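You operate a simulated robot arm through the tools that you are given. There is no shell and no other tool.

You run a simulated robot arm. Do the job below in one go: nothing can be reset, and whatever is moved stays where it is left.

JOB
Switch the feeder off, then put both pads back in the chute.
Fine: the pads in the trough; set the dial to 1 and slide the yellow slider of the gauge back.
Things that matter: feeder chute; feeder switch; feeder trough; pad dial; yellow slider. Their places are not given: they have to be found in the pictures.

Only the result counts: the job must be done as asked and must still hold three seconds after the hand-in. Knocking over, shifting, dropping, spilling or breaking anything else fails it.

ROBOT AND FRAMES
A 6-joint arm with a two-finger parallel gripper, fixed in place. Base frame: the origin is at the foot of the arm, x ahead of it, y to its left, z up; the work surface is at about z = 0. Lengths are in m, angles in rad, forces in N, time in s.
With the tool pointing down near the work surface it reaches from about 0.24 to 0.58 m from the base axis. Its first joint turns from -2.897 to 2.897 rad. Payload 1.5 kg.
The tool frame sits at the grasp point between the pads (the TCP): z along the fingers, y along the line on which they close. The tips reach 0.03 m beyond it. The gripper opens to 0.08 m. The fingers are 0.017 m wide and 0.012 m thick; the gripper's body (0.04 by 0.082 m) begins 0.08 m behind the TCP.
Orientation is that of the tool frame in the base frame, as a unit quaternion [x, y, z, w]. With the fingers straight down and closing along the base's y, the tool's x points along the base's -x, its y along +y and its z along -z.

CONTROLS
- The arm moves only by the tool nudge_tool. Its argument "increments" is a list that holds one entry, the list of rows, each a list of 7 numbers: the shift along the base's x, y, z in units of 100 mm (1.0 is 100 mm), then the turn, a rotation vector about the base's x, y, z in units of 60 degrees (1.0 is 60 degrees), then the closure in counts, from 0 (fully open) to 255 (shut). In form: [[[tx, ty, tz, ax, ay, az, claw], ...]]. A call has 1 to 20 rows; each row is the pose to reach, as a shift and turn from the pose commanded when the call began. A call with a number of a shift or a turn outside -1 to 1 is refused whole. Rows are played at 5 a second. More than 0.05 m and 0.15 rad between two rows, or a gripper value outside its range, and nothing of the call is played. Where a pose cannot be reached the arm comes as near as it can. A force on the tool above 90 N (or 10 N above the force at the start of the call, whichever is more), or a blocked arm, ends the call early, and 0.2 s more pass. The fingers move at their own pace (about 0.072 m/s each) and stop on an object; they squeeze with about 24 N. The grip force told is the motor's: it shows also when the fingers shut on nothing. Time passes only in rows, and 0.2 s behind the last, so rows that repeat a pose let the fingers close. It gives the time, the measured TCP pose, the force on the tool (base axes), the opening and the grip force at its end, in the units of the frame above (readings bear some noise), with the torque about the TCP (base axes, N m) and any sound that the robot's microphone picked up.
- Cameras (640 x 400 px; columns grow to the right, rows downward): "scene" is fixed at [0.4042, -0.5028, 0.7716]; the picture's right is [0.73, 0.68, 0.00], its down [0.58, -0.63, -0.52] and it looks along [-0.35, 0.38, -0.86] (base axes); focal length 368 px, centre (320, 200). "wrist" rides on the gripper at [0.072, -0.007, -0.122] in the tool frame; the picture's right is [0.09, 1.00, 0.00], its down [-0.84, 0.08, -0.54] and it looks along [-0.54, 0.05, 0.84] (tool axes); focal length 238 px, centre (320, 200).
- snapshot(camera): a new picture of that camera. No time passes.
- measure_at(camera, pixels): there is no depth. For up to 12 entries [column, row, z] of the newest picture of that camera ("zoom" is the newest enlarged one), the place [x, y] in the base frame at which the ray of that pixel passes the height z, good to about 0.003 m, but the place of the scene camera against the robot may be out by one fixed shift of up to 0.012 m in any direction. No time passes.
- zoom(camera, box): a new picture of the part [left, top, right, bottom] of that camera's present view, enlarged. No time passes.
- close_job(): hands the job in; it is judged then, once.

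Open the gripper and draw the arm clear of the work before you hand the job in, unless the task says otherwise.

The tools are called after "Emit:" as a command line: name --argument value ..., lists and objects as JSON in quotes. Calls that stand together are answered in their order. nudge_tool: Moves the arm, as the interface text tells. Its arguments: {"type":"object","properties":{"increments":{"type":"array"}},"required":["increments"]} The other tools are called the same way: snapshot (camera) takes a picture; measure_at (camera, pixels) gives the place at which the rays of pixels pass given heights; zoom (camera, box) takes an enlarged picture of a part of a camera's view; close_job () hands the job in.

At the start:

```text
clock: 0.0
tcp_pos: [0.3138, -0.2164, 0.3361]
orientation: [0.0, 1.0, -0.002, -0.001]
wrist_force: [0.1, 0.7, 0.3]
moment: [0.02, -0.01, 0.05]
finger_gap: 0.08
grasp_force: 0.1
```

scene: 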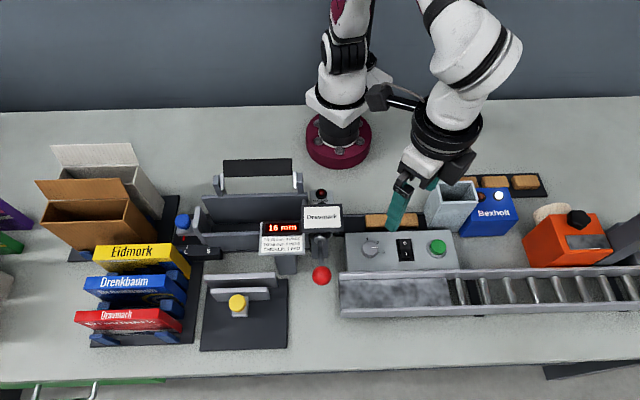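
wrist: 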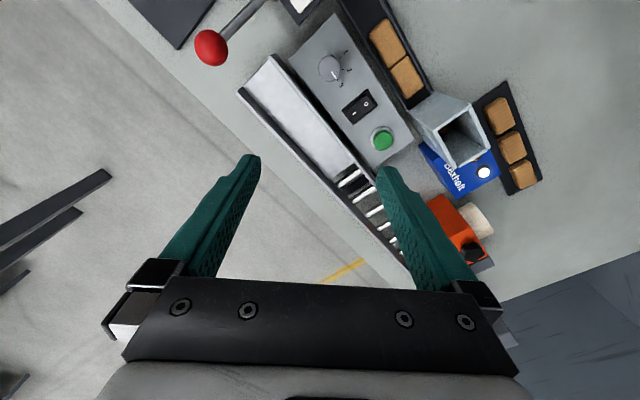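

The first pictures show a feeder panel with dial, rocker switch and green button near scene (405,250), a square chute near (452,205), and a gauge near (240,305). I enlarge these areas to see them better.

Emit:
zoom --camera "scene" --box '[330, 160, 560, 320]'

Emit:
zoom --camera "scene" --box '[170, 150, 350, 360]'

Emit:
zoom --camera "wrist" --box '[230, 0, 550, 260]'

```text
2.50 times, centred on (445, 240) of scene
```

zoom: 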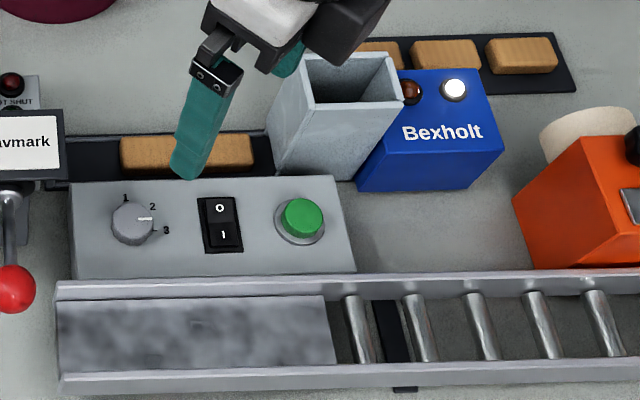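

```text
1.90 times, centred on (260, 255) of scene
```

zoom: 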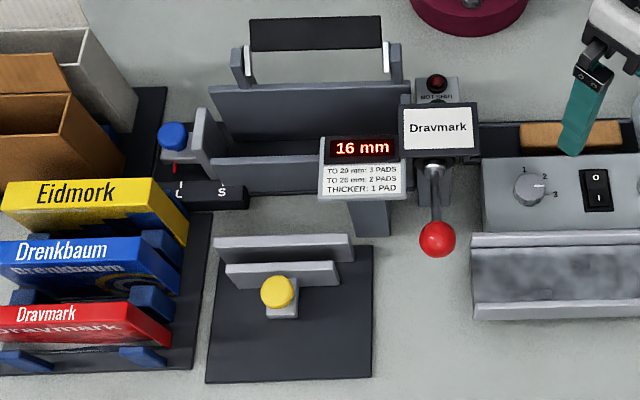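

```text
1.54 times, centred on (390, 130) of wrist
```

zoom: 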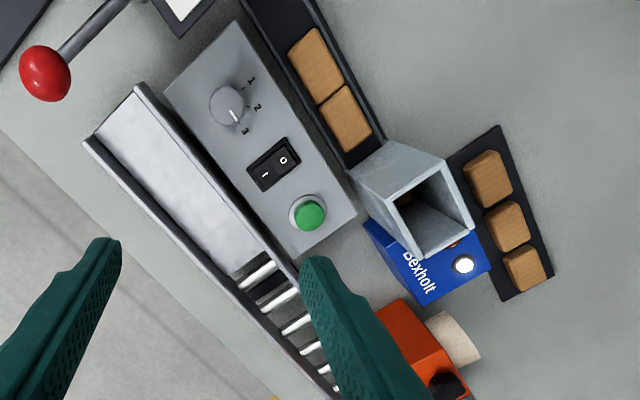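

The enlargements show the dial at 2, the rocker with O at its far end and I at its near end, and two pads in the dark trough behind the panel. I measure these points in both cameras at several heights to fix their places.

Emit:
measure_at --camera "wrist" --pixels '[[330, 67, 0.0], [330, 67, 0.1], [358, 107, 0.0], [358, 107, 0.1], [382, 138, 0.0], [382, 138, 0.1], [390, 42, 0.0], [390, 42, 0.1], [407, 77, 0.0], [407, 77, 0.1], [465, 135, 0.0], [465, 135, 0.1]]'

Emit:
measure_at --camera "scene" --pixels '[[371, 247, 0.0], [371, 247, 0.1], [405, 250, 0.0], [405, 250, 0.1], [438, 246, 0.0], [438, 246, 0.1], [376, 219, 0.0], [376, 219, 0.1], [240, 301, 0.0], [240, 301, 0.1], [452, 192, 0.0], [452, 192, 0.1]]'

```text
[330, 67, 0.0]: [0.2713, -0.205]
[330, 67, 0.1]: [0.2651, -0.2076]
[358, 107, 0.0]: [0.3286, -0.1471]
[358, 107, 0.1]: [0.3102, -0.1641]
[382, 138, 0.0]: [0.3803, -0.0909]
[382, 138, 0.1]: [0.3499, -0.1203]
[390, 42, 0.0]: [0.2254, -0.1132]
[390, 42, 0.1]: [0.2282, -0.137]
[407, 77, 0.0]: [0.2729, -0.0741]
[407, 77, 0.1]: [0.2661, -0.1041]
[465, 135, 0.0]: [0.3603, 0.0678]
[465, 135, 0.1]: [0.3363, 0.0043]
```

```text
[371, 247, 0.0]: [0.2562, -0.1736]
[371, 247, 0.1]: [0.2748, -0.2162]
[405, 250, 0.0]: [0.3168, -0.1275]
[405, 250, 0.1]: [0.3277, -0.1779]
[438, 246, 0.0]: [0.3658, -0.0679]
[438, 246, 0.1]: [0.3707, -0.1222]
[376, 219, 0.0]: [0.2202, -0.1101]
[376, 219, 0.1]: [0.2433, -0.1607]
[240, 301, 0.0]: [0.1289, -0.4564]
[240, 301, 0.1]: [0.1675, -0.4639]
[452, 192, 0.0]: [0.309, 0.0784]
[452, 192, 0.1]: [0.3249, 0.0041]
```

The triangulation puts the dial near (0.268,-0.205), the switch near (0.318,-0.157) and the button near (0.362,-0.108), with the row running at about 45°. I move above this area with the tool yawed to line up, for a close wrist view.

Emit:
nudge_tool --increments '[[[-0.05, 0.1, 0, 0, 0, -0.125, 0], [-0.1, 0.2, -0.1, 0, 0, -0.25, 0], [-0.15, 0.3, -0.2, 0, 0, -0.375, 0], [-0.2, 0.4, -0.3, 0, 0, -0.5, 0], [-0.25, 0.5, -0.4, 0, 0, -0.625, 0], [-0.3, 0.6, -0.5, 0, 0, -0.75, 0], [-0.3, 0.6, -0.5, 0, 0, -0.75, 0]]]'

Emit:
snapshot --camera "wrist"

Emit:
snapshot --camera "scene"

```text
clock: 1.6
tcp_pos: [0.282, -0.1562, 0.2858]
orientation: [0.383, 0.924, -0.001, -0.002]
wrist_force: [1.1, 0.5, 0.2]
moment: [0.01, -0.01, 0.0]
finger_gap: 0.0798
grasp_force: 0.1
```

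```text
taken
```

wrist: 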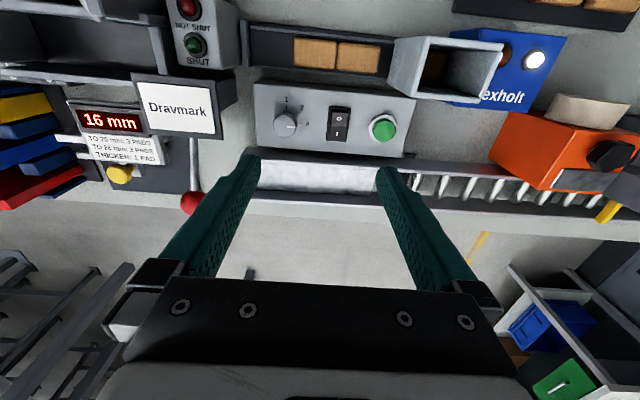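

```text
taken
```

scene: 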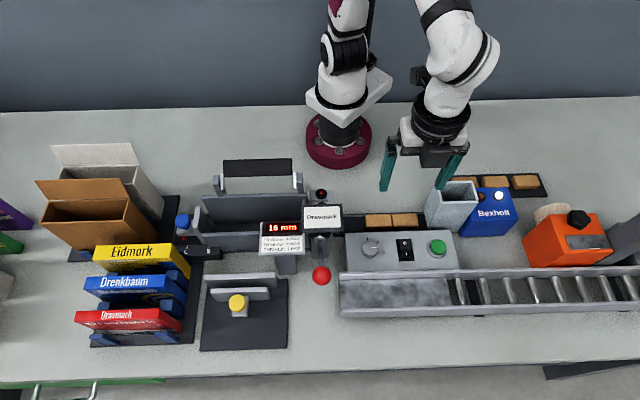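

The wrist view is now nearly aligned with the row; the panel spans (254,82) to (415,155) and the pads sit at (315,52) and (358,57). I enlarge it and measure edges.

Emit:
zoom --camera "wrist" --box '[235, 10, 475, 160]'

Emit:
measure_at --camera "wrist" --pixels '[[285, 125, 0.06], [339, 124, 0.06], [383, 128, 0.06], [254, 82, 0.05], [415, 98, 0.05], [295, 40, 0.02], [379, 47, 0.02], [293, 65, 0.02], [378, 74, 0.02], [118, 175, 0.05], [118, 175, 0.03], [192, 203, 0.05]]'

Emit:
zoom --camera "scene" --box '[330, 170, 510, 280]'

```text
2.67 times, centred on (355, 85) of wrist
```

zoom: 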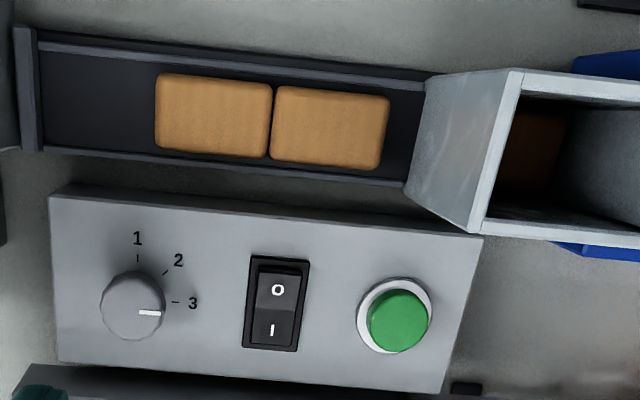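

```text
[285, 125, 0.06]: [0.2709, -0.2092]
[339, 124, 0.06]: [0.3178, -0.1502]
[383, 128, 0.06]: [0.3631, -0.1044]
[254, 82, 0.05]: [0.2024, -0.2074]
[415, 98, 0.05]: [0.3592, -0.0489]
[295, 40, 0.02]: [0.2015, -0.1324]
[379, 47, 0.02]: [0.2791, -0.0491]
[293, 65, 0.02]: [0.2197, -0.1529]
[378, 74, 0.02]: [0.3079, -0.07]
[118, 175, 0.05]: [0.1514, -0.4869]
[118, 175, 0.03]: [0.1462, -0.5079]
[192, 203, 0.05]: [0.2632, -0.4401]
```

```text
3.56 times, centred on (420, 225) of scene
```

zoom: 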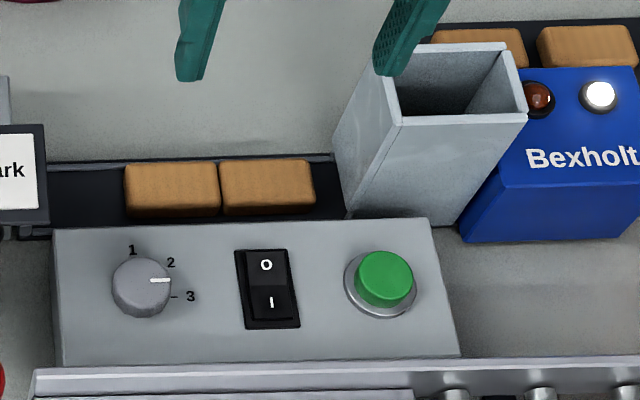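

In both pictures the dial's pointer lies along the tick for 3, and the rocker is at wrist (339,124). I close the fingers and move above the switch for a closer look before pressing O.

Emit:
nudge_tool --increments '[[[0.1, 0, -0.2, 0, 0, 0, 255], [0.2, 0, -0.4, 0, 0, 0, 255], [0.33, 0, -0.8, 0, 0, 0, 255], [0.33, 0, -0.8, 0, 0, 0, 255], [0.33, 0, -0.8, 0, 0, 0, 255]]]'

Emit:
snapshot --camera "wrist"

Emit:
snapshot --camera "scene"

```text
clock: 2.8
tcp_pos: [0.3163, -0.1564, 0.2067]
orientation: [0.383, 0.924, -0.002, -0.002]
wrist_force: [0.4, -0.4, 0.8]
moment: [0.0, 0.0, 0.03]
finger_gap: 0.0003
grasp_force: 21.4
```

```text
taken
```

wrist: 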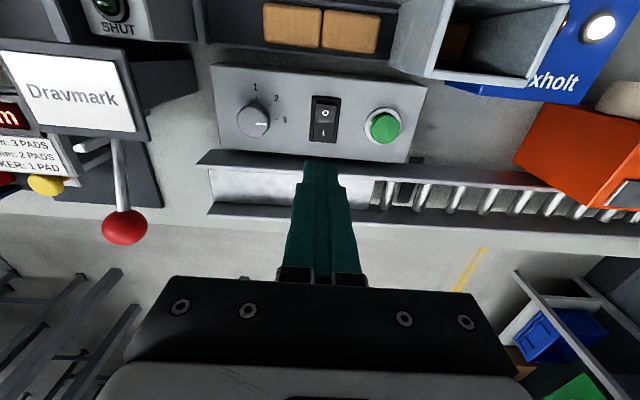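

```text
taken
```

scene: 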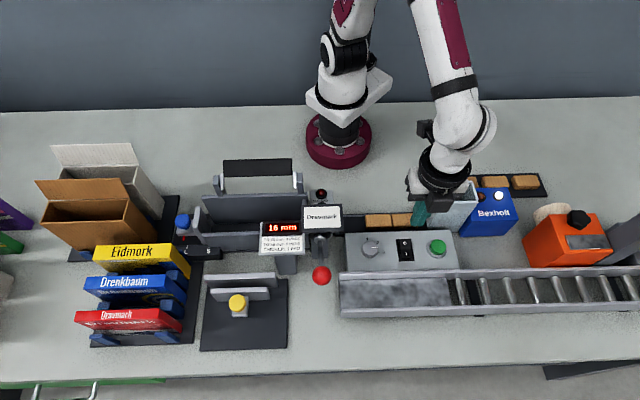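

The switch now lies at wrist (323,118) with O at about (325,113) and the dial at (253,120). I measure them at a few heights to triangulate against the earlier view.

Emit:
zoom --camera "wrist" --box '[200, 0, 440, 150]'

Emit:
measure_at --camera "wrist" --pixels '[[323, 119, 0.03], [323, 119, 0.06], [323, 119, 0.09], [253, 121, 0.03], [253, 121, 0.06], [253, 121, 0.09], [383, 126, 0.03], [383, 126, 0.06], [383, 126, 0.09]]'

```text
2.67 times, centred on (320, 75) of wrist
```

zoom: 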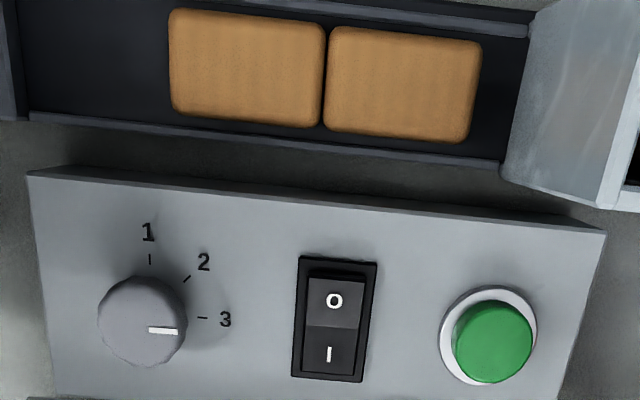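

```text
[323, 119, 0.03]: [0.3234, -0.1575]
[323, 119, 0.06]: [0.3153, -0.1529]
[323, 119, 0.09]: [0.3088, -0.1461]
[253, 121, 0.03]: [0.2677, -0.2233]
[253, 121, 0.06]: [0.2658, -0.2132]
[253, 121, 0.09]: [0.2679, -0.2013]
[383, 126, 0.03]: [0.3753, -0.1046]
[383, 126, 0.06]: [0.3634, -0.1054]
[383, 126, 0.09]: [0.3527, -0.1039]
```

The triangulation gives the switch centre at about (0.318,-0.154), z≈0.05, with the I side pressed down and O raised at the robot side. I descend with closed fingers to above the O half at (0.3095,-0.1455).

Emit:
nudge_tool --increments '[[[-0.07, 0.11, -0.3, 0, 0, 0, 255], [-0.07, 0.11, -0.6, 0, 0, 0, 255], [-0.07, 0.11, -0.95, 0, 0, 0, 255], [-0.07, 0.11, -0.95, 0, 0, 0, 255]]]'

Emit:
snapshot --camera "wrist"

Emit:
zoom --camera "scene" --box '[330, 170, 510, 280]'

```text
clock: 3.8
tcp_pos: [0.3107, -0.1443, 0.11]
orientation: [0.383, 0.924, -0.001, -0.002]
wrist_force: [-0.6, 0.5, 0.7]
moment: [0.02, 0.0, 0.02]
finger_gap: 0.0
grasp_force: 21.7
```

```text
taken
```

wrist: 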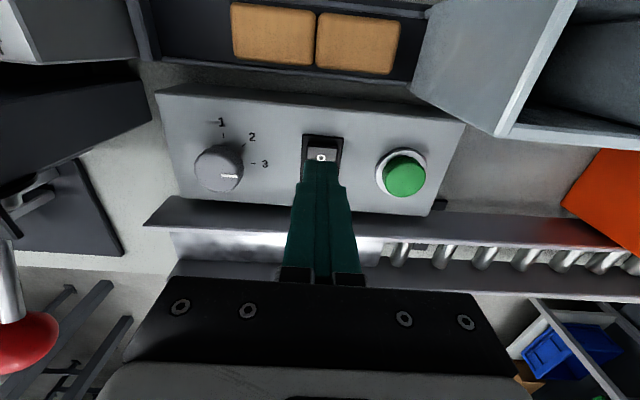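

```text
3.56 times, centred on (420, 225) of scene
```

zoom: 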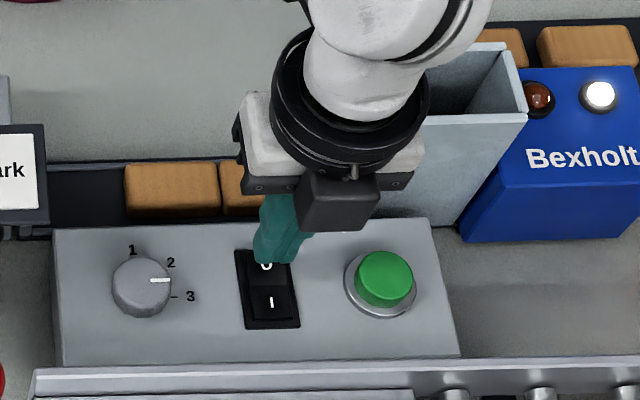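

The tips hang at z≈0.08 just beyond the O mark at wrist (321,158). I check where O lies at the likely switch height.

Emit:
measure_at --camera "wrist" --pixels '[[321, 158, 0.05], [321, 158, 0.06], [321, 158, 0.07], [322, 138, 0.055], [321, 188, 0.06], [402, 173, 0.06], [232, 176, 0.06], [232, 176, 0.07], [254, 163, 0.05]]'

Emit:
zoom --camera "wrist" --box '[240, 110, 400, 210]'

```text
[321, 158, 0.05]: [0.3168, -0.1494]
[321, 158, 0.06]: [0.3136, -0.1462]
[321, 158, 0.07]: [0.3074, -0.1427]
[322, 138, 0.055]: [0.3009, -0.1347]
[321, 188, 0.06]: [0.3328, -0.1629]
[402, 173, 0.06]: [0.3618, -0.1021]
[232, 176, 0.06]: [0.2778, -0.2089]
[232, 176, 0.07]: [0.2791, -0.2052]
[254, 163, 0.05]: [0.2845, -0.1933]
```

```text
4.00 times, centred on (320, 160) of wrist
```

zoom: 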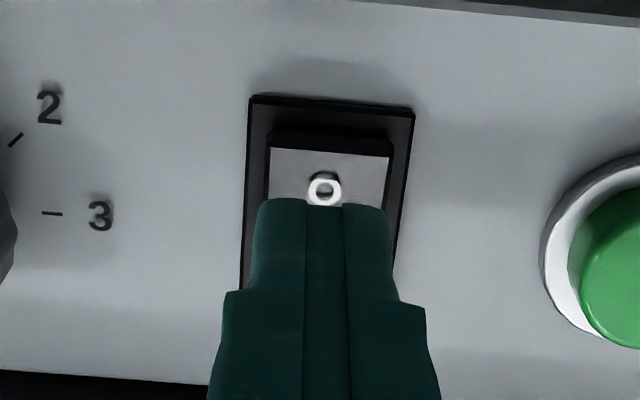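

O is at about (0.314,-0.147), so the tips stand over the O half, slightly to its outer side. I press down in small steps.

Emit:
nudge_tool --increments '[[[0, 0, -0.06, 0, 0, 0, 255], [0, 0, -0.12, 0, 0, 0, 255], [0, 0, -0.17, 0, 0, 0, 255], [0, 0, -0.17, 0, 0, 0, 255]]]'

```text
clock: 4.8
tcp_pos: [0.31, -0.146, 0.0928]
orientation: [0.384, 0.923, -0.001, -0.001]
wrist_force: [-0.6, -0.5, 1.2]
moment: [0.03, -0.02, -0.01]
finger_gap: 0.0001
grasp_force: 20.9
```

The tips are at about z=0.063 with no contact force yet. I go on down in 3 mm steps.

Emit:
nudge_tool --increments '[[[0, 0, -0.03, 0, 0, 0, 255], [0, 0, -0.06, 0, 0, 0, 255], [0, 0, -0.06, 0, 0, 0, 255]]]'

Emit:
zoom --camera "scene" --box '[330, 170, 510, 280]'

```text
clock: 5.6
tcp_pos: [0.309, -0.1465, 0.0887]
orientation: [0.383, 0.924, -0.002, -0.001]
wrist_force: [-18.2, 7.5, 47.8]
moment: [-0.07, 0.25, 0.24]
finger_gap: 0.0002
grasp_force: 21.1
```

```text
3.56 times, centred on (420, 225) of scene
```

zoom: 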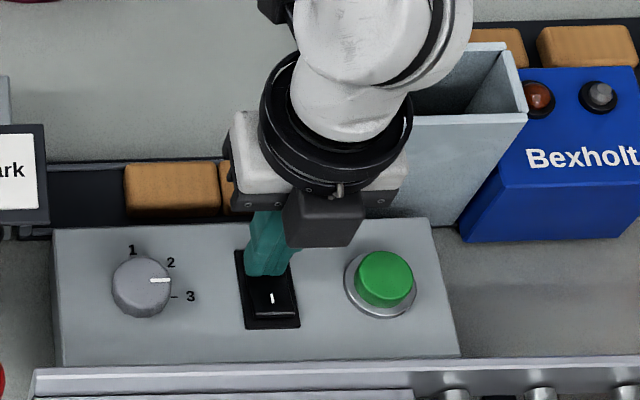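

The contact force rose to 48 N and the white lamp on the blue box went out, so the rocker has flipped. I lift straight up to z≈0.19 and look.

Emit:
nudge_tool --increments '[[[0, 0, 0.1, 0, 0, 0, 255], [0, 0, 0.5, 0, 0, 0, 255], [0, 0, 0.97, 0, 0, 0, 255], [0, 0, 0.97, 0, 0, 0, 255]]]'

Emit:
snapshot --camera "wrist"

Emit:
zoom --camera "wrist" --box '[200, 0, 440, 150]'

Emit:
zoom --camera "scene" --box '[330, 170, 510, 280]'

```text
clock: 6.6
tcp_pos: [0.3123, -0.1445, 0.1857]
orientation: [0.383, 0.924, -0.002, -0.002]
wrist_force: [-0.9, 0.7, -1.1]
moment: [0.01, 0.01, -0.01]
finger_gap: 0.0
grasp_force: 21.7
```

```text
taken
```

wrist: 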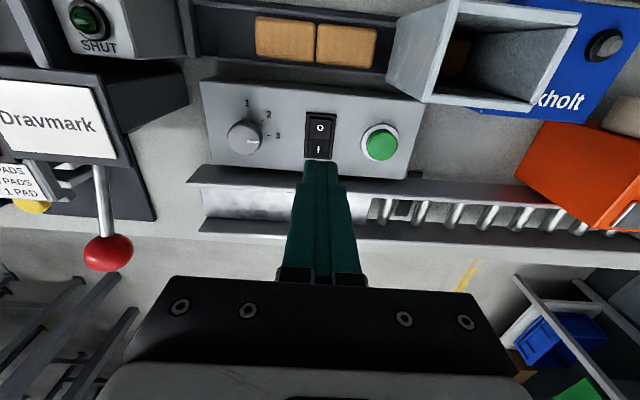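

```text
2.67 times, centred on (320, 75) of wrist
```

zoom: 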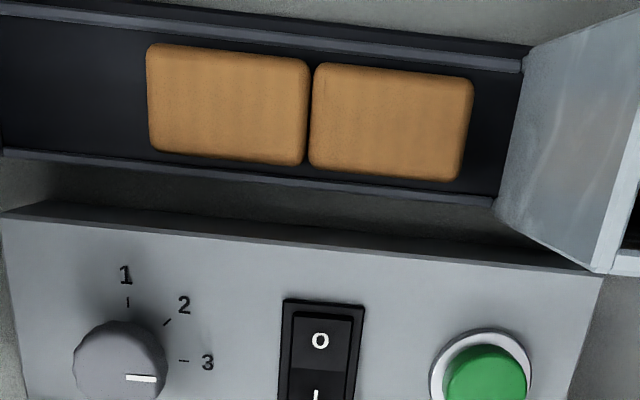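

```text
3.56 times, centred on (420, 225) of scene
```

zoom: 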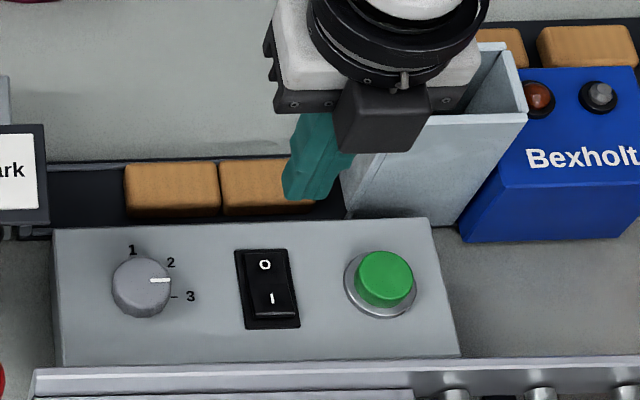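

The rocker now shows O pressed and the lamp is dark, so the feeder is off. Before turning the dial I check how tall the neighbouring sign at wrist (45,120) and the lever ball at (107,253) are, and the dial centre at (245,138).

Emit:
measure_at --camera "wrist" --pixels '[[132, 156, 0.05], [132, 156, 0.1], [132, 156, 0.15], [107, 253, 0.05], [107, 253, 0.1], [107, 253, 0.15], [244, 139, 0.06], [244, 139, 0.07], [244, 139, 0.08], [318, 135, 0.055], [381, 144, 0.055], [115, 50, 0.05]]'

Emit:
measure_at --camera "scene" --pixels '[[342, 229, 0.05], [342, 229, 0.1], [342, 229, 0.15], [321, 275, 0.05], [321, 275, 0.1], [321, 275, 0.15], [371, 247, 0.06], [371, 247, 0.07], [371, 247, 0.08], [319, 194, 0.05], [319, 194, 0.1], [319, 194, 0.15]]'

Emit:
zoom --camera "scene" --box '[190, 150, 400, 290]'

```text
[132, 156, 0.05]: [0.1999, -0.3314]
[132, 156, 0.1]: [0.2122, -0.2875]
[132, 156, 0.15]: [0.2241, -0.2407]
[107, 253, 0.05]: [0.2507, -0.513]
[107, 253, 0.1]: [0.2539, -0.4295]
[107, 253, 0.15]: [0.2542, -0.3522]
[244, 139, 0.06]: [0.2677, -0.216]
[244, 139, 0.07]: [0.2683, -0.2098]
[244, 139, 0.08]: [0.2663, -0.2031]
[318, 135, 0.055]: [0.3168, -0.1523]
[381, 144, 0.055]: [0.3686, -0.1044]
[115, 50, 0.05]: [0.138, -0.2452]
```

```text
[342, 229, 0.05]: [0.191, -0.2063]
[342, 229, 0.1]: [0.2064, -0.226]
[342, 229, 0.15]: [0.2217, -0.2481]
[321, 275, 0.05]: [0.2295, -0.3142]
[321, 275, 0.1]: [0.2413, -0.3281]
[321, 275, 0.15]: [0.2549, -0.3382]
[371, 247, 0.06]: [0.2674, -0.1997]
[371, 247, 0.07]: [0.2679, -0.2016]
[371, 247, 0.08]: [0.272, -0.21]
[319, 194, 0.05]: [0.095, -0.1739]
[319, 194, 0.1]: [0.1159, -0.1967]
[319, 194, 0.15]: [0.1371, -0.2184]
```

```text
2.86 times, centred on (295, 220) of scene
```

zoom: 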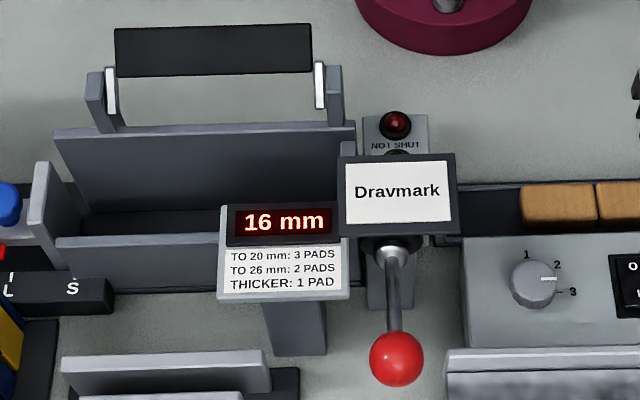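

The sign's near edge is about 58 mm from the dial at z≈0.15, so I'll keep the camera away from that side: turn the tool -90° first, grip the dial, then turn +90°. I begin moving over the dial with the first 45° and part-open fingers.

Emit:
nudge_tool --increments '[[[-0.07, -0.1, 0.0, 0, 0, -0.125, 95], [-0.14, -0.2, 0.0, 0, 0, -0.25, 95], [-0.21, -0.3, 0, 0, 0, -0.375, 95], [-0.28, -0.4, 0, 0, 0, -0.5, 95], [-0.35, -0.5, 0, 0, 0, -0.625, 95], [-0.42, -0.62, 0, 0, 0, -0.75, 95], [-0.42, -0.62, 0, 0, 0, -0.75, 95]]]'

Emit:
snapshot --camera "wrist"

Emit:
snapshot --camera "scene"

```text
clock: 8.2
tcp_pos: [0.2667, -0.2086, 0.1855]
orientation: [0.708, 0.706, 0.0, -0.002]
wrist_force: [0.2, -0.2, -0.5]
moment: [0.02, 0.01, -0.02]
finger_gap: 0.0502
grasp_force: 0.1
```

```text
taken
```

wrist: 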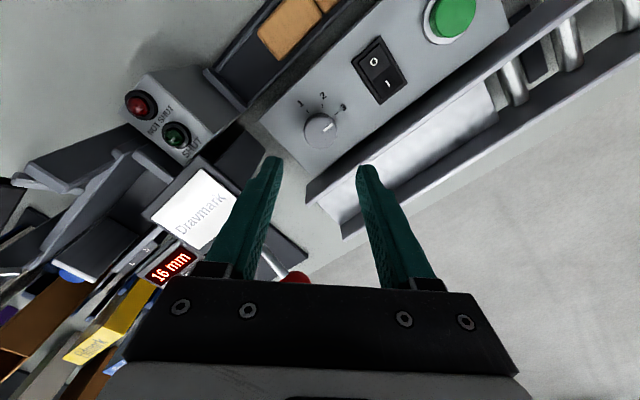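

```text
taken
```

scene: 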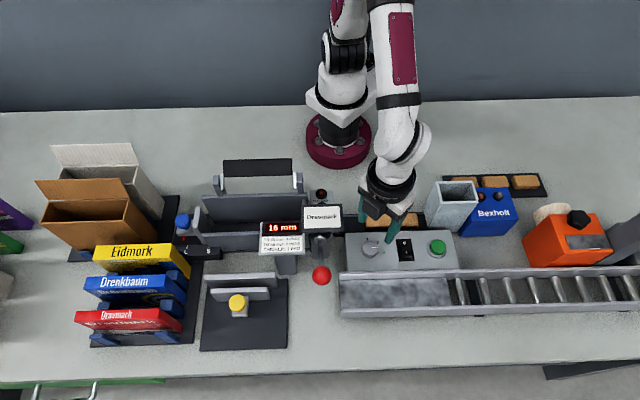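

The dial is at wrist (320,130), centred between the fingers. I measure it, then add the second 45° turn.

Emit:
measure_at --camera "wrist" --pixels '[[320, 130, 0.05], [320, 130, 0.06], [320, 130, 0.07], [320, 130, 0.08]]'

Emit:
nudge_tool --increments '[[[0, 0, -0.05, 0, 0, -0.125, 95], [0, 0, -0.1, 0, 0, -0.25, 95], [0, 0, -0.15, 0, 0, -0.375, 95], [0, 0, -0.2, 0, 0, -0.5, 95], [0, 0, -0.25, 0, 0, -0.625, 95], [0, 0, -0.3, 0, 0, -0.75, 95], [0, 0, -0.3, 0, 0, -0.75, 95]]]'

Emit:
snapshot --camera "wrist"

Emit:
snapshot --camera "scene"

```text
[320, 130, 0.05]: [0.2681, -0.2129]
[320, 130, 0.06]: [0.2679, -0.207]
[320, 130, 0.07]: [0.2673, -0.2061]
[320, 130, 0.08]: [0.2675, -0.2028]
```

```text
clock: 9.8
tcp_pos: [0.2675, -0.207, 0.1548]
orientation: [0.924, 0.382, 0.0, -0.002]
wrist_force: [0.4, 0.4, -0.6]
moment: [0.02, 0.0, -0.02]
finger_gap: 0.05
grasp_force: 0.0
```

```text
taken
```

wrist: 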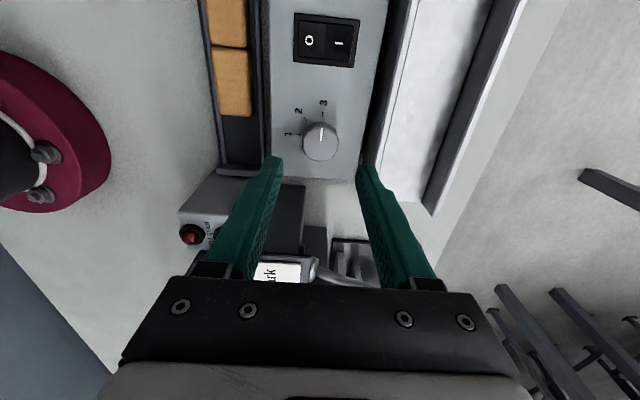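

```text
taken
```

scene: 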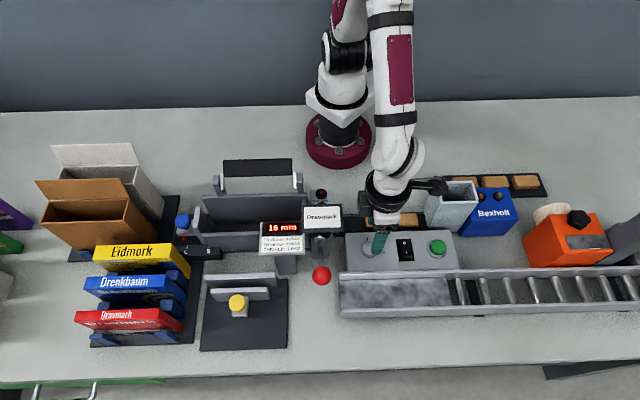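

Both turns were reached and the dial at (321,142) clearly points to 3. I measure it once more and then descend around it.

Emit:
measure_at --camera "wrist" --pixels '[[321, 142, 0.05], [321, 142, 0.06], [321, 142, 0.07], [321, 142, 0.08], [299, 134, 0.05], [323, 112, 0.05]]'

Emit:
nudge_tool --increments '[[[0, 0, -0.25, 0, 0, 0, 95], [0, 0, -0.5, 0, 0, 0, 95], [0, 0, -0.5, 0, 0, 0, 95]]]'

Emit:
snapshot --camera "wrist"

Emit:
zoom --camera "scene" --box '[330, 170, 510, 280]'

```text
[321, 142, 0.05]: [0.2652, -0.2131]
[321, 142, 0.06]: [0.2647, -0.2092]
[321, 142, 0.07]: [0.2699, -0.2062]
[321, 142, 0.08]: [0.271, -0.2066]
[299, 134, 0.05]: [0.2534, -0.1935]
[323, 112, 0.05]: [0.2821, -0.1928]
```

```text
clock: 10.6
tcp_pos: [0.2679, -0.2061, 0.106]
orientation: [0.924, 0.382, 0.001, -0.003]
wrist_force: [-0.2, 0.5, 0.5]
moment: [-0.03, 0.04, -0.03]
finger_gap: 0.0502
grasp_force: 0.0
```

```text
taken
```

wrist: 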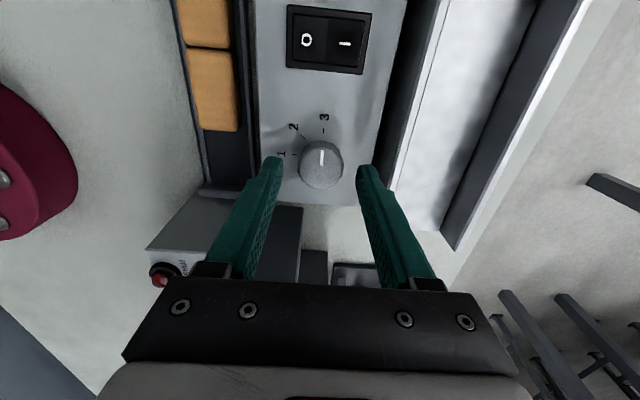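

```text
3.56 times, centred on (420, 225) of scene
```

zoom: 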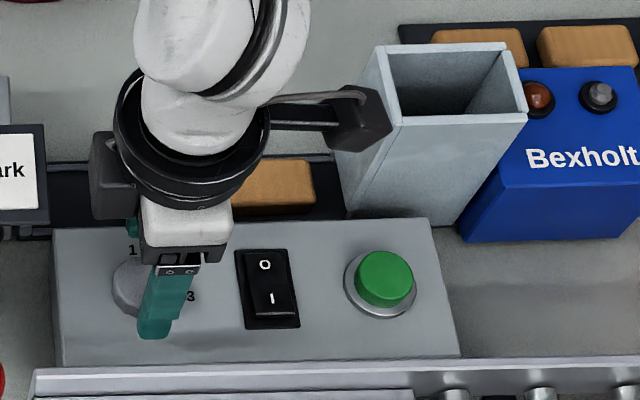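

The knob at (321,165) sits between the fingertips with its white pointer toward 3. I measure its centre at the top height to correct before going down.

Emit:
measure_at --camera "wrist" --pixels '[[321, 163, 0.055], [321, 163, 0.065], [321, 163, 0.07], [321, 163, 0.075], [325, 130, 0.05], [294, 155, 0.05], [304, 136, 0.05]]'

Emit:
zoom --camera "wrist" --box '[240, 90, 400, 210]'

```text
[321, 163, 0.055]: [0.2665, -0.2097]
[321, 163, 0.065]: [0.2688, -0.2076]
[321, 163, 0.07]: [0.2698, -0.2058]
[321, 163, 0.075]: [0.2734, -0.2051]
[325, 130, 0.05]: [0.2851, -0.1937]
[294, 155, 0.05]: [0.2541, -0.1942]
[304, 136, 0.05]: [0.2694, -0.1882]
```

```text
3.33 times, centred on (320, 150) of wrist
```

zoom: 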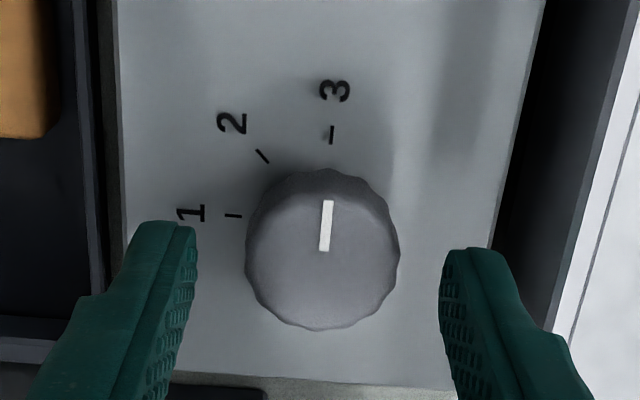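

The ticks give the dial centre at about (0.269,-0.209), some 2 mm off the tool axis. I correct that and lower the tips around the knob to z≈0.057.

Emit:
nudge_tool --increments '[[[0.01, -0.02, -0.08, 0, 0, 0, 95], [0.01, -0.02, -0.14, 0, 0, 0, 95], [0.01, -0.02, -0.18, 0, 0, 0, 95], [0.01, -0.02, -0.18, 0, 0, 0, 95]]]'

Emit:
snapshot --camera "wrist"

Emit:
zoom --camera "scene" --box '[340, 200, 450, 280]'

```text
clock: 11.6
tcp_pos: [0.269, -0.2081, 0.0889]
orientation: [0.924, 0.383, 0.0, -0.003]
wrist_force: [-0.9, -0.2, 0.1]
moment: [0.0, -0.03, -0.02]
finger_gap: 0.0502
grasp_force: 0.1
```

```text
taken
```

wrist: 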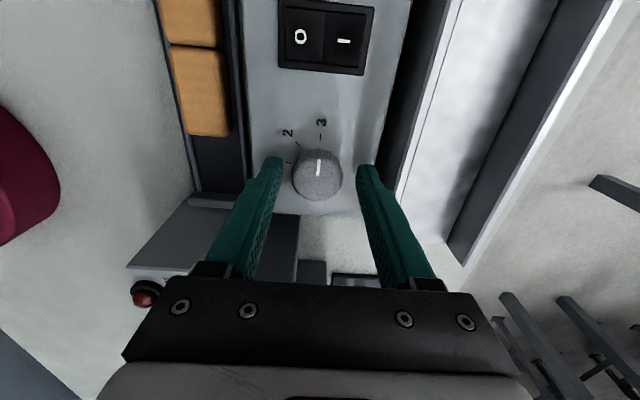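

```text
5.00 times, centred on (395, 240) of scene
```

zoom: 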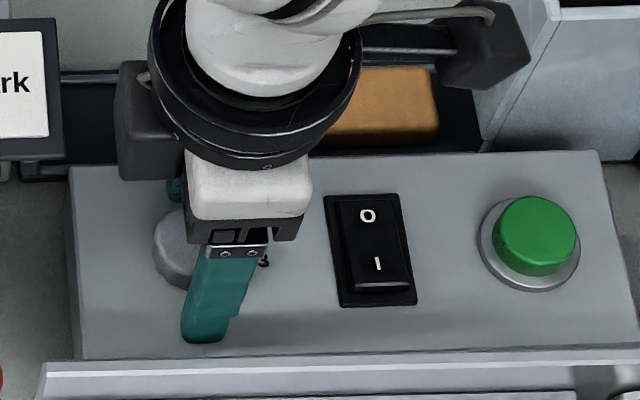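

The knob lies between the tips. I lower 3 mm more and close on it.

Emit:
nudge_tool --increments '[[[-0.01, -0.01, -0.03, 0, 0, 0, 95], [-0.01, -0.01, -0.03, 0, 0, 0, 95], [-0.01, -0.01, -0.03, 0, 0, 0, 140], [-0.01, -0.01, -0.03, 0, 0, 0, 255], [-0.01, -0.01, -0.03, 0, 0, 0, 255]]]'

Emit:
snapshot --camera "wrist"

```text
clock: 12.8
tcp_pos: [0.2673, -0.2087, 0.0854]
orientation: [0.924, 0.382, -0.001, -0.004]
wrist_force: [-19.7, 16.8, 10.4]
moment: [0.03, 0.07, 0.05]
finger_gap: 0.0325
grasp_force: 40.6
```

```text
taken
```

wrist: 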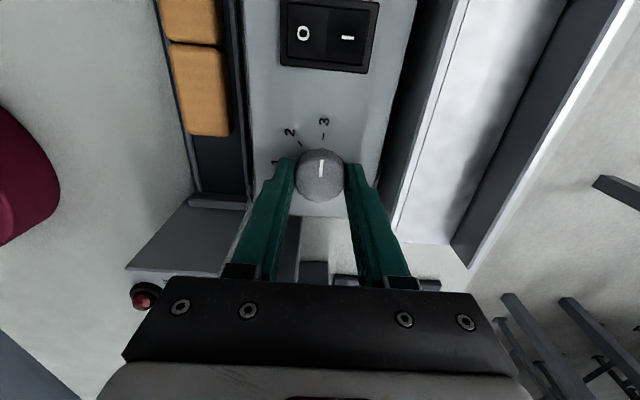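

The fingers hold the knob (gap 0.0325), with about 26 N sideways along +v. I shift the tool 1.5 mm toward the robot side to relieve this before turning.

Emit:
nudge_tool --increments '[[[-0.005, 0.005, 0, 0, 0, 0, 255], [-0.012, 0.012, 0, 0, 0, 0, 255], [-0.012, 0.012, 0, 0, 0, 0, 255]]]'

```text
clock: 13.6
tcp_pos: [0.2669, -0.2084, 0.0853]
orientation: [0.924, 0.382, 0.0, -0.001]
wrist_force: [-12.0, 24.5, 8.3]
moment: [0.36, 0.08, 0.04]
finger_gap: 0.0324
grasp_force: 40.8
```

The side force is still about 27 N, so the grip is taking it up by friction. I open, let it settle at this corrected place, and close again.

Emit:
nudge_tool --increments '[[[0, 0, 0, 0, 0, 0, 95], [0, 0, 0, 0, 0, 0, 95], [0, 0, 0, 0, 0, 0, 95], [0, 0, 0, 0, 0, 0, 150], [0, 0, 0, 0, 0, 0, 200], [0, 0, 0, 0, 0, 0, 255], [0, 0, 0, 0, 0, 0, 255]]]'

```text
clock: 15.2
tcp_pos: [0.2668, -0.2073, 0.0857]
orientation: [0.924, 0.381, 0.001, -0.002]
wrist_force: [-8.1, 7.7, 4.8]
moment: [-0.04, 0.04, 0.02]
finger_gap: 0.0325
grasp_force: 40.7
```

The side force dropped to about 11 N. I now turn the knob +45° in small steps.

Emit:
nudge_tool --increments '[[[-0.005, 0.005, 0, 0, 0, 0.1, 255], [-0.005, 0.005, 0, 0, 0, 0.2, 255], [-0.005, 0.005, 0, 0, 0, 0.3, 255], [-0.005, 0.005, 0, 0, 0, 0.4, 255], [-0.005, 0.005, 0, 0, 0, 0.5, 255], [-0.005, 0.005, 0, 0, 0, 0.6, 255], [-0.005, 0.005, 0, 0, 0, 0.75, 255], [-0.005, 0.005, 0, 0, 0, 0.75, 255]]]'

Emit:
snapshot --camera "wrist"

```text
refused: row 7 steps farther than a row can; nothing moved
```

```text
taken
```

wrist: 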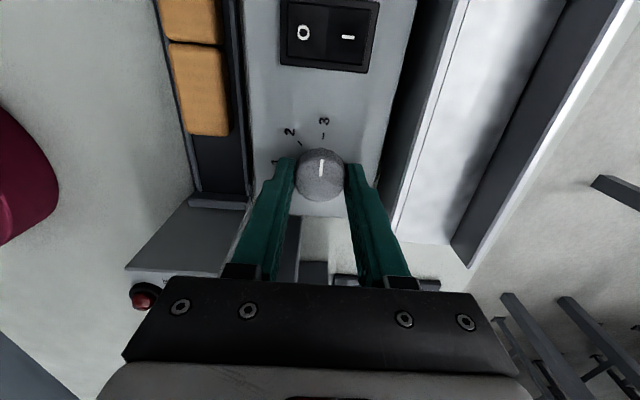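

The call was refused since one row stepped 0.15 units; nothing moved, the knob is still gripped at (320,172). I resend with even steps.

Emit:
nudge_tool --increments '[[[-0.005, 0.005, 0, 0, 0, 0.1, 255], [-0.005, 0.005, 0, 0, 0, 0.2, 255], [-0.005, 0.005, 0, 0, 0, 0.3, 255], [-0.005, 0.005, 0, 0, 0, 0.4, 255], [-0.005, 0.005, 0, 0, 0, 0.5, 255], [-0.005, 0.005, 0, 0, 0, 0.6, 255], [-0.005, 0.005, 0, 0, 0, 0.7, 255], [-0.005, 0.005, 0, 0, 0, 0.75, 255], [-0.005, 0.005, 0, 0, 0, 0.75, 255]]]'

Emit:
snapshot --camera "wrist"

```text
clock: 17.2
tcp_pos: [0.2682, -0.2086, 0.0837]
orientation: [0.707, 0.707, 0.0, 0.0]
wrist_force: [41.4, 20.6, 28.0]
moment: [0.45, -0.95, -0.05]
finger_gap: 0.0324
grasp_force: 40.5
```

```text
taken
```

wrist: 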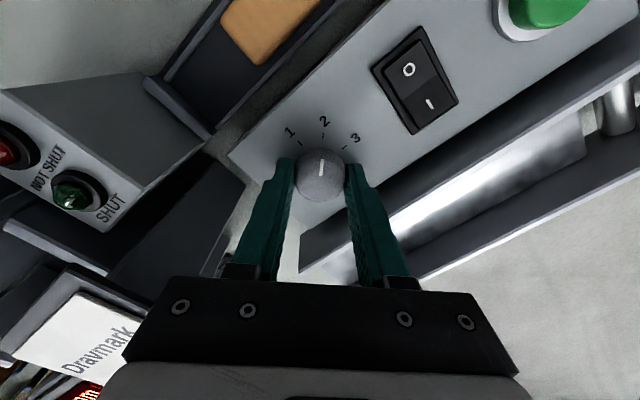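

The knob followed and now points at 2, but side forces grew to about 46 N. I open to relieve it, shift 1 mm, close again and check.

Emit:
nudge_tool --increments '[[[0, 0, 0, 0, 0, 0, 95], [0, 0, 0, 0, 0, 0, 95], [0.008, 0.004, 0.01, 0, 0, 0, 95], [0.008, 0.004, 0.01, 0, 0, 0, 150], [0.008, 0.004, 0.01, 0, 0, 0, 200], [0.008, 0.004, 0.01, 0, 0, 0, 255], [0.008, 0.004, 0.01, 0, 0, 0, 255]]]'

```text
clock: 18.8
tcp_pos: [0.2672, -0.2082, 0.0841]
orientation: [0.707, 0.707, -0.001, -0.001]
wrist_force: [25.5, 1.1, -15.5]
moment: [-0.14, -0.57, -0.02]
finger_gap: 0.0325
grasp_force: 41.1
```

The side force along the closing axis is still 25 N, so the knob centre lies about 2 mm further in +x. I re-grip with that shift.

Emit:
nudge_tool --increments '[[[0, 0, 0, 0, 0, 0, 95], [0, 0, 0.0, 0, 0, 0, 95], [0.02, 0.01, 0.01, 0, 0, 0, 95], [0.02, 0.01, 0.01, 0, 0, 0, 150], [0.02, 0.01, 0.01, 0, 0, 0, 200], [0.02, 0.01, 0.01, 0, 0, 0, 255], [0.02, 0.01, 0.01, 0, 0, 0, 255]]]'

```text
clock: 20.4
tcp_pos: [0.2675, -0.2079, 0.0861]
orientation: [0.708, 0.706, -0.001, -0.004]
wrist_force: [-43.6, -5.8, 15.2]
moment: [0.01, 0.57, 0.0]
finger_gap: 0.0327
grasp_force: 40.6
```

The force reversed to -44 N, so the right place is about 1.25 mm back. I re-grip there.

Emit:
nudge_tool --increments '[[[0, 0, 0, 0, 0, 0, 95], [0, 0, 0.0, 0, 0, 0, 95], [-0.0125, 0, 0, 0, 0, 0, 95], [-0.0125, 0, 0, 0, 0, 0, 150], [-0.0125, 0, 0, 0, 0, 0, 200], [-0.0125, 0, 0, 0, 0, 0, 255], [-0.0125, 0, 0, 0, 0, 0, 255]]]'

```text
clock: 22.0
tcp_pos: [0.2687, -0.2072, 0.0856]
orientation: [0.708, 0.706, -0.001, -0.001]
wrist_force: [-15.0, -3.7, 5.5]
moment: [0.08, 0.13, -0.02]
finger_gap: 0.0324
grasp_force: 40.8
```

The side force is now 15 N. I turn the next 45°, nudging the axis toward the estimated centre.

Emit:
nudge_tool --increments '[[[-0.002, -0.002, 0, 0, 0, 0.1, 255], [-0.004, -0.004, 0, 0, 0, 0.2, 255], [-0.004, -0.006, 0, 0, 0, 0.3, 255], [-0.004, -0.008, 0, 0, 0, 0.4, 255], [-0.004, -0.008, 0, 0, 0, 0.5, 255], [-0.004, -0.008, 0, 0, 0, 0.6, 255], [-0.004, -0.008, 0, 0, 0, 0.7, 255], [-0.004, -0.008, 0, 0, 0, 0.75, 255], [-0.004, -0.008, 0, 0, 0, 0.75, 255]]]'

Emit:
snapshot --camera "wrist"

Emit:
zoom --camera "wrist" --box '[240, 90, 400, 210]'

```text
clock: 24.0
tcp_pos: [0.2659, -0.2075, 0.0852]
orientation: [0.383, 0.924, -0.001, -0.002]
wrist_force: [-18.2, 16.2, 0.5]
moment: [0.56, 0.31, 0.01]
finger_gap: 0.0324
grasp_force: 41.0
```

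```text
taken
```

wrist: 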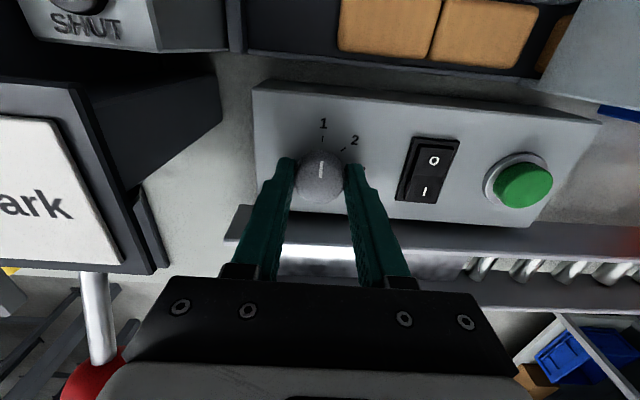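

```text
3.33 times, centred on (320, 150) of wrist
```

zoom: 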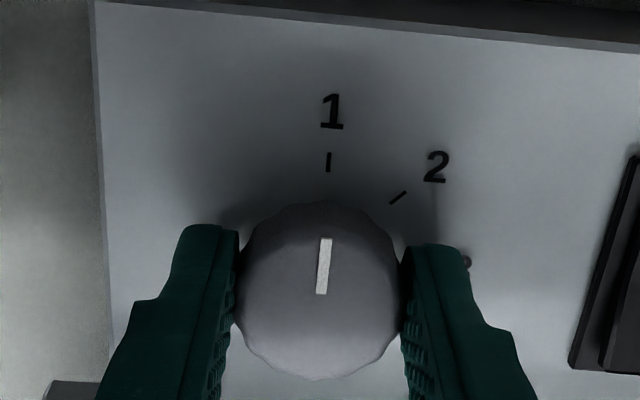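

The pointer now lies on the tick for 1. I open the fingers partly and lift straight up to look at the trough.

Emit:
nudge_tool --increments '[[[0, 0, 0, 0, 0, 0, 95], [0, 0, 0, 0, 0, 0, 95], [0, 0, 0.2, 0, 0, 0, 95], [0, 0, 0.5, 0, 0, 0, 95], [0.1, 0.1, 0.9, 0, 0, 0, 95], [0.2, 0.3, 1.0, 0, 0, 0, 95], [0.2, 0.3, 1.0, 0, 0, 0, 95]]]'

Emit:
snapshot --camera "wrist"

Emit:
zoom --camera "scene" --box '[330, 170, 510, 280]'

Emit:
zoom --camera "wrist" --box '[200, 0, 520, 200]'

```text
clock: 25.6
tcp_pos: [0.2879, -0.178, 0.1857]
orientation: [0.384, 0.923, -0.001, -0.002]
wrist_force: [0.2, 0.6, 0.0]
moment: [0.0, 0.04, 0.02]
finger_gap: 0.0504
grasp_force: 0.0
```

```text
taken
```

wrist: 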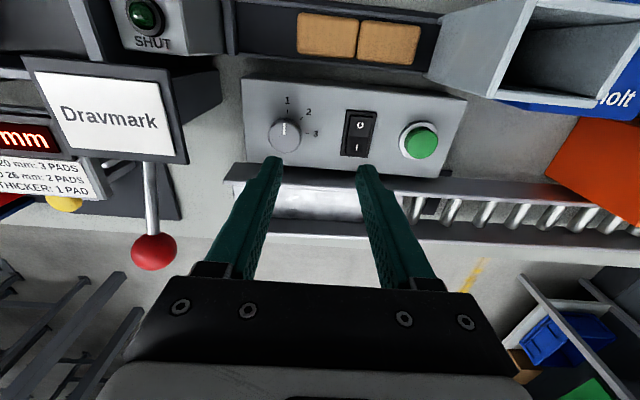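

```text
3.56 times, centred on (420, 225) of scene
```

zoom: 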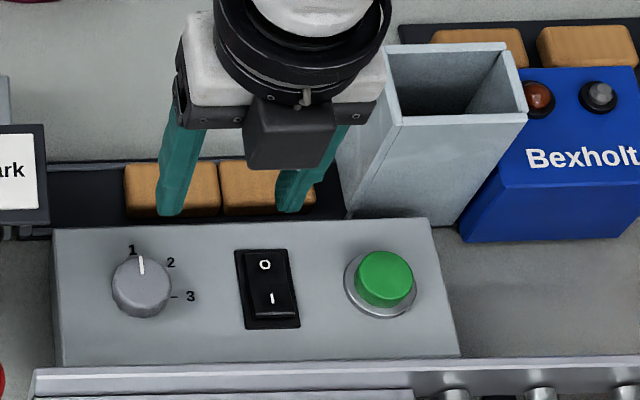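

```text
2.00 times, centred on (360, 100) of wrist
```

zoom: 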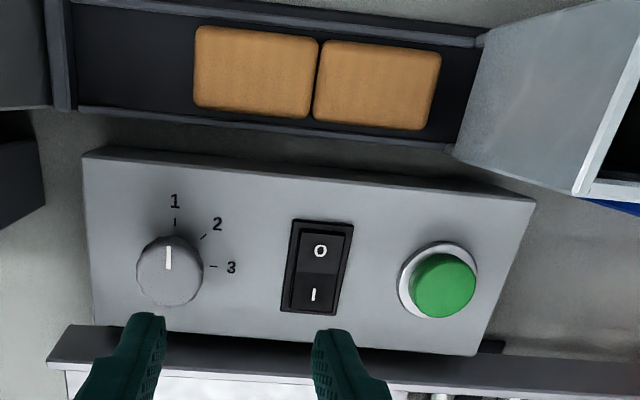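

The dial stands at 1. Next I rise and turn the tool +45° toward an orientation that closes across the trough, moving toward the chute to see inside it.

Emit:
nudge_tool --increments '[[[0, 0.1, 0.3, 0, 0, 0.12, 0], [0, 0.25, 0.6, 0, 0, 0.24, 0], [0, 0.4, 0.9, 0, 0, 0.36, 0], [0, 0.55, 1.0, 0, 0, 0.48, 0], [0, 0.7, 1.0, 0, 0, 0.6, 0], [0, 0.85, 1.0, 0, 0, 0.72, 0], [0, 1.0, 1.0, 0, 0, 0.75, 0], [0, 1.0, 1.0, 0, 0, 0.75, 0]]]'

Emit:
nudge_tool --increments '[[[0, 0.1, 0.1, 0, 0, 0.12, 0], [0, 0.2, 0.2, 0, 0, 0.24, 0], [0, 0.3, 0.3, 0, 0, 0.36, 0], [0, 0.3, 0.3, 0, 0, 0.48, 0], [0, 0.3, 0.3, 0, 0, 0.6, 0], [0, 0.3, 0.3, 0, 0, 0.72, 0], [0, 0.3, 0.3, 0, 0, 0.75, 0], [0, 0.3, 0.3, 0, 0, 0.75, 0]]]'

Emit:
snapshot --camera "wrist"

Emit:
snapshot --camera "scene"

```text
clock: 27.4
tcp_pos: [0.2882, -0.0784, 0.2859]
orientation: [0.0, 1.0, -0.001, -0.001]
wrist_force: [0.2, -0.1, 0.0]
moment: [0.02, -0.02, 0.04]
finger_gap: 0.0798
grasp_force: 0.1
```

```text
clock: 29.2
tcp_pos: [0.287, -0.0477, 0.3168]
orientation: [-0.383, 0.924, -0.002, 0.0]
wrist_force: [-0.7, -0.5, 0.4]
moment: [-0.03, -0.01, 0.02]
finger_gap: 0.0796
grasp_force: 0.1
```

```text
taken
```

wrist: 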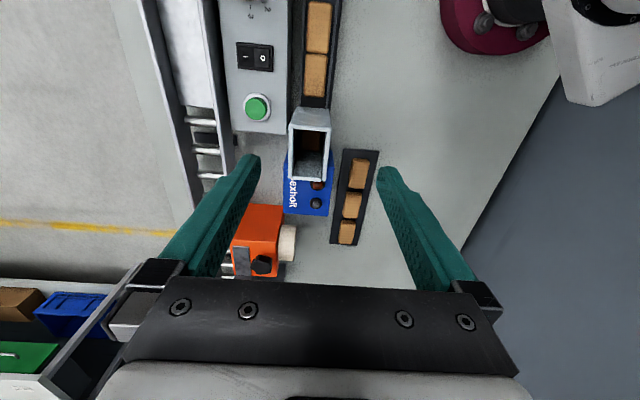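

```text
taken
```

scene: 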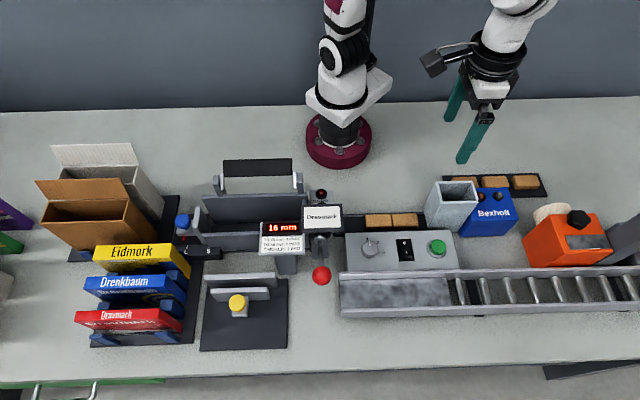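

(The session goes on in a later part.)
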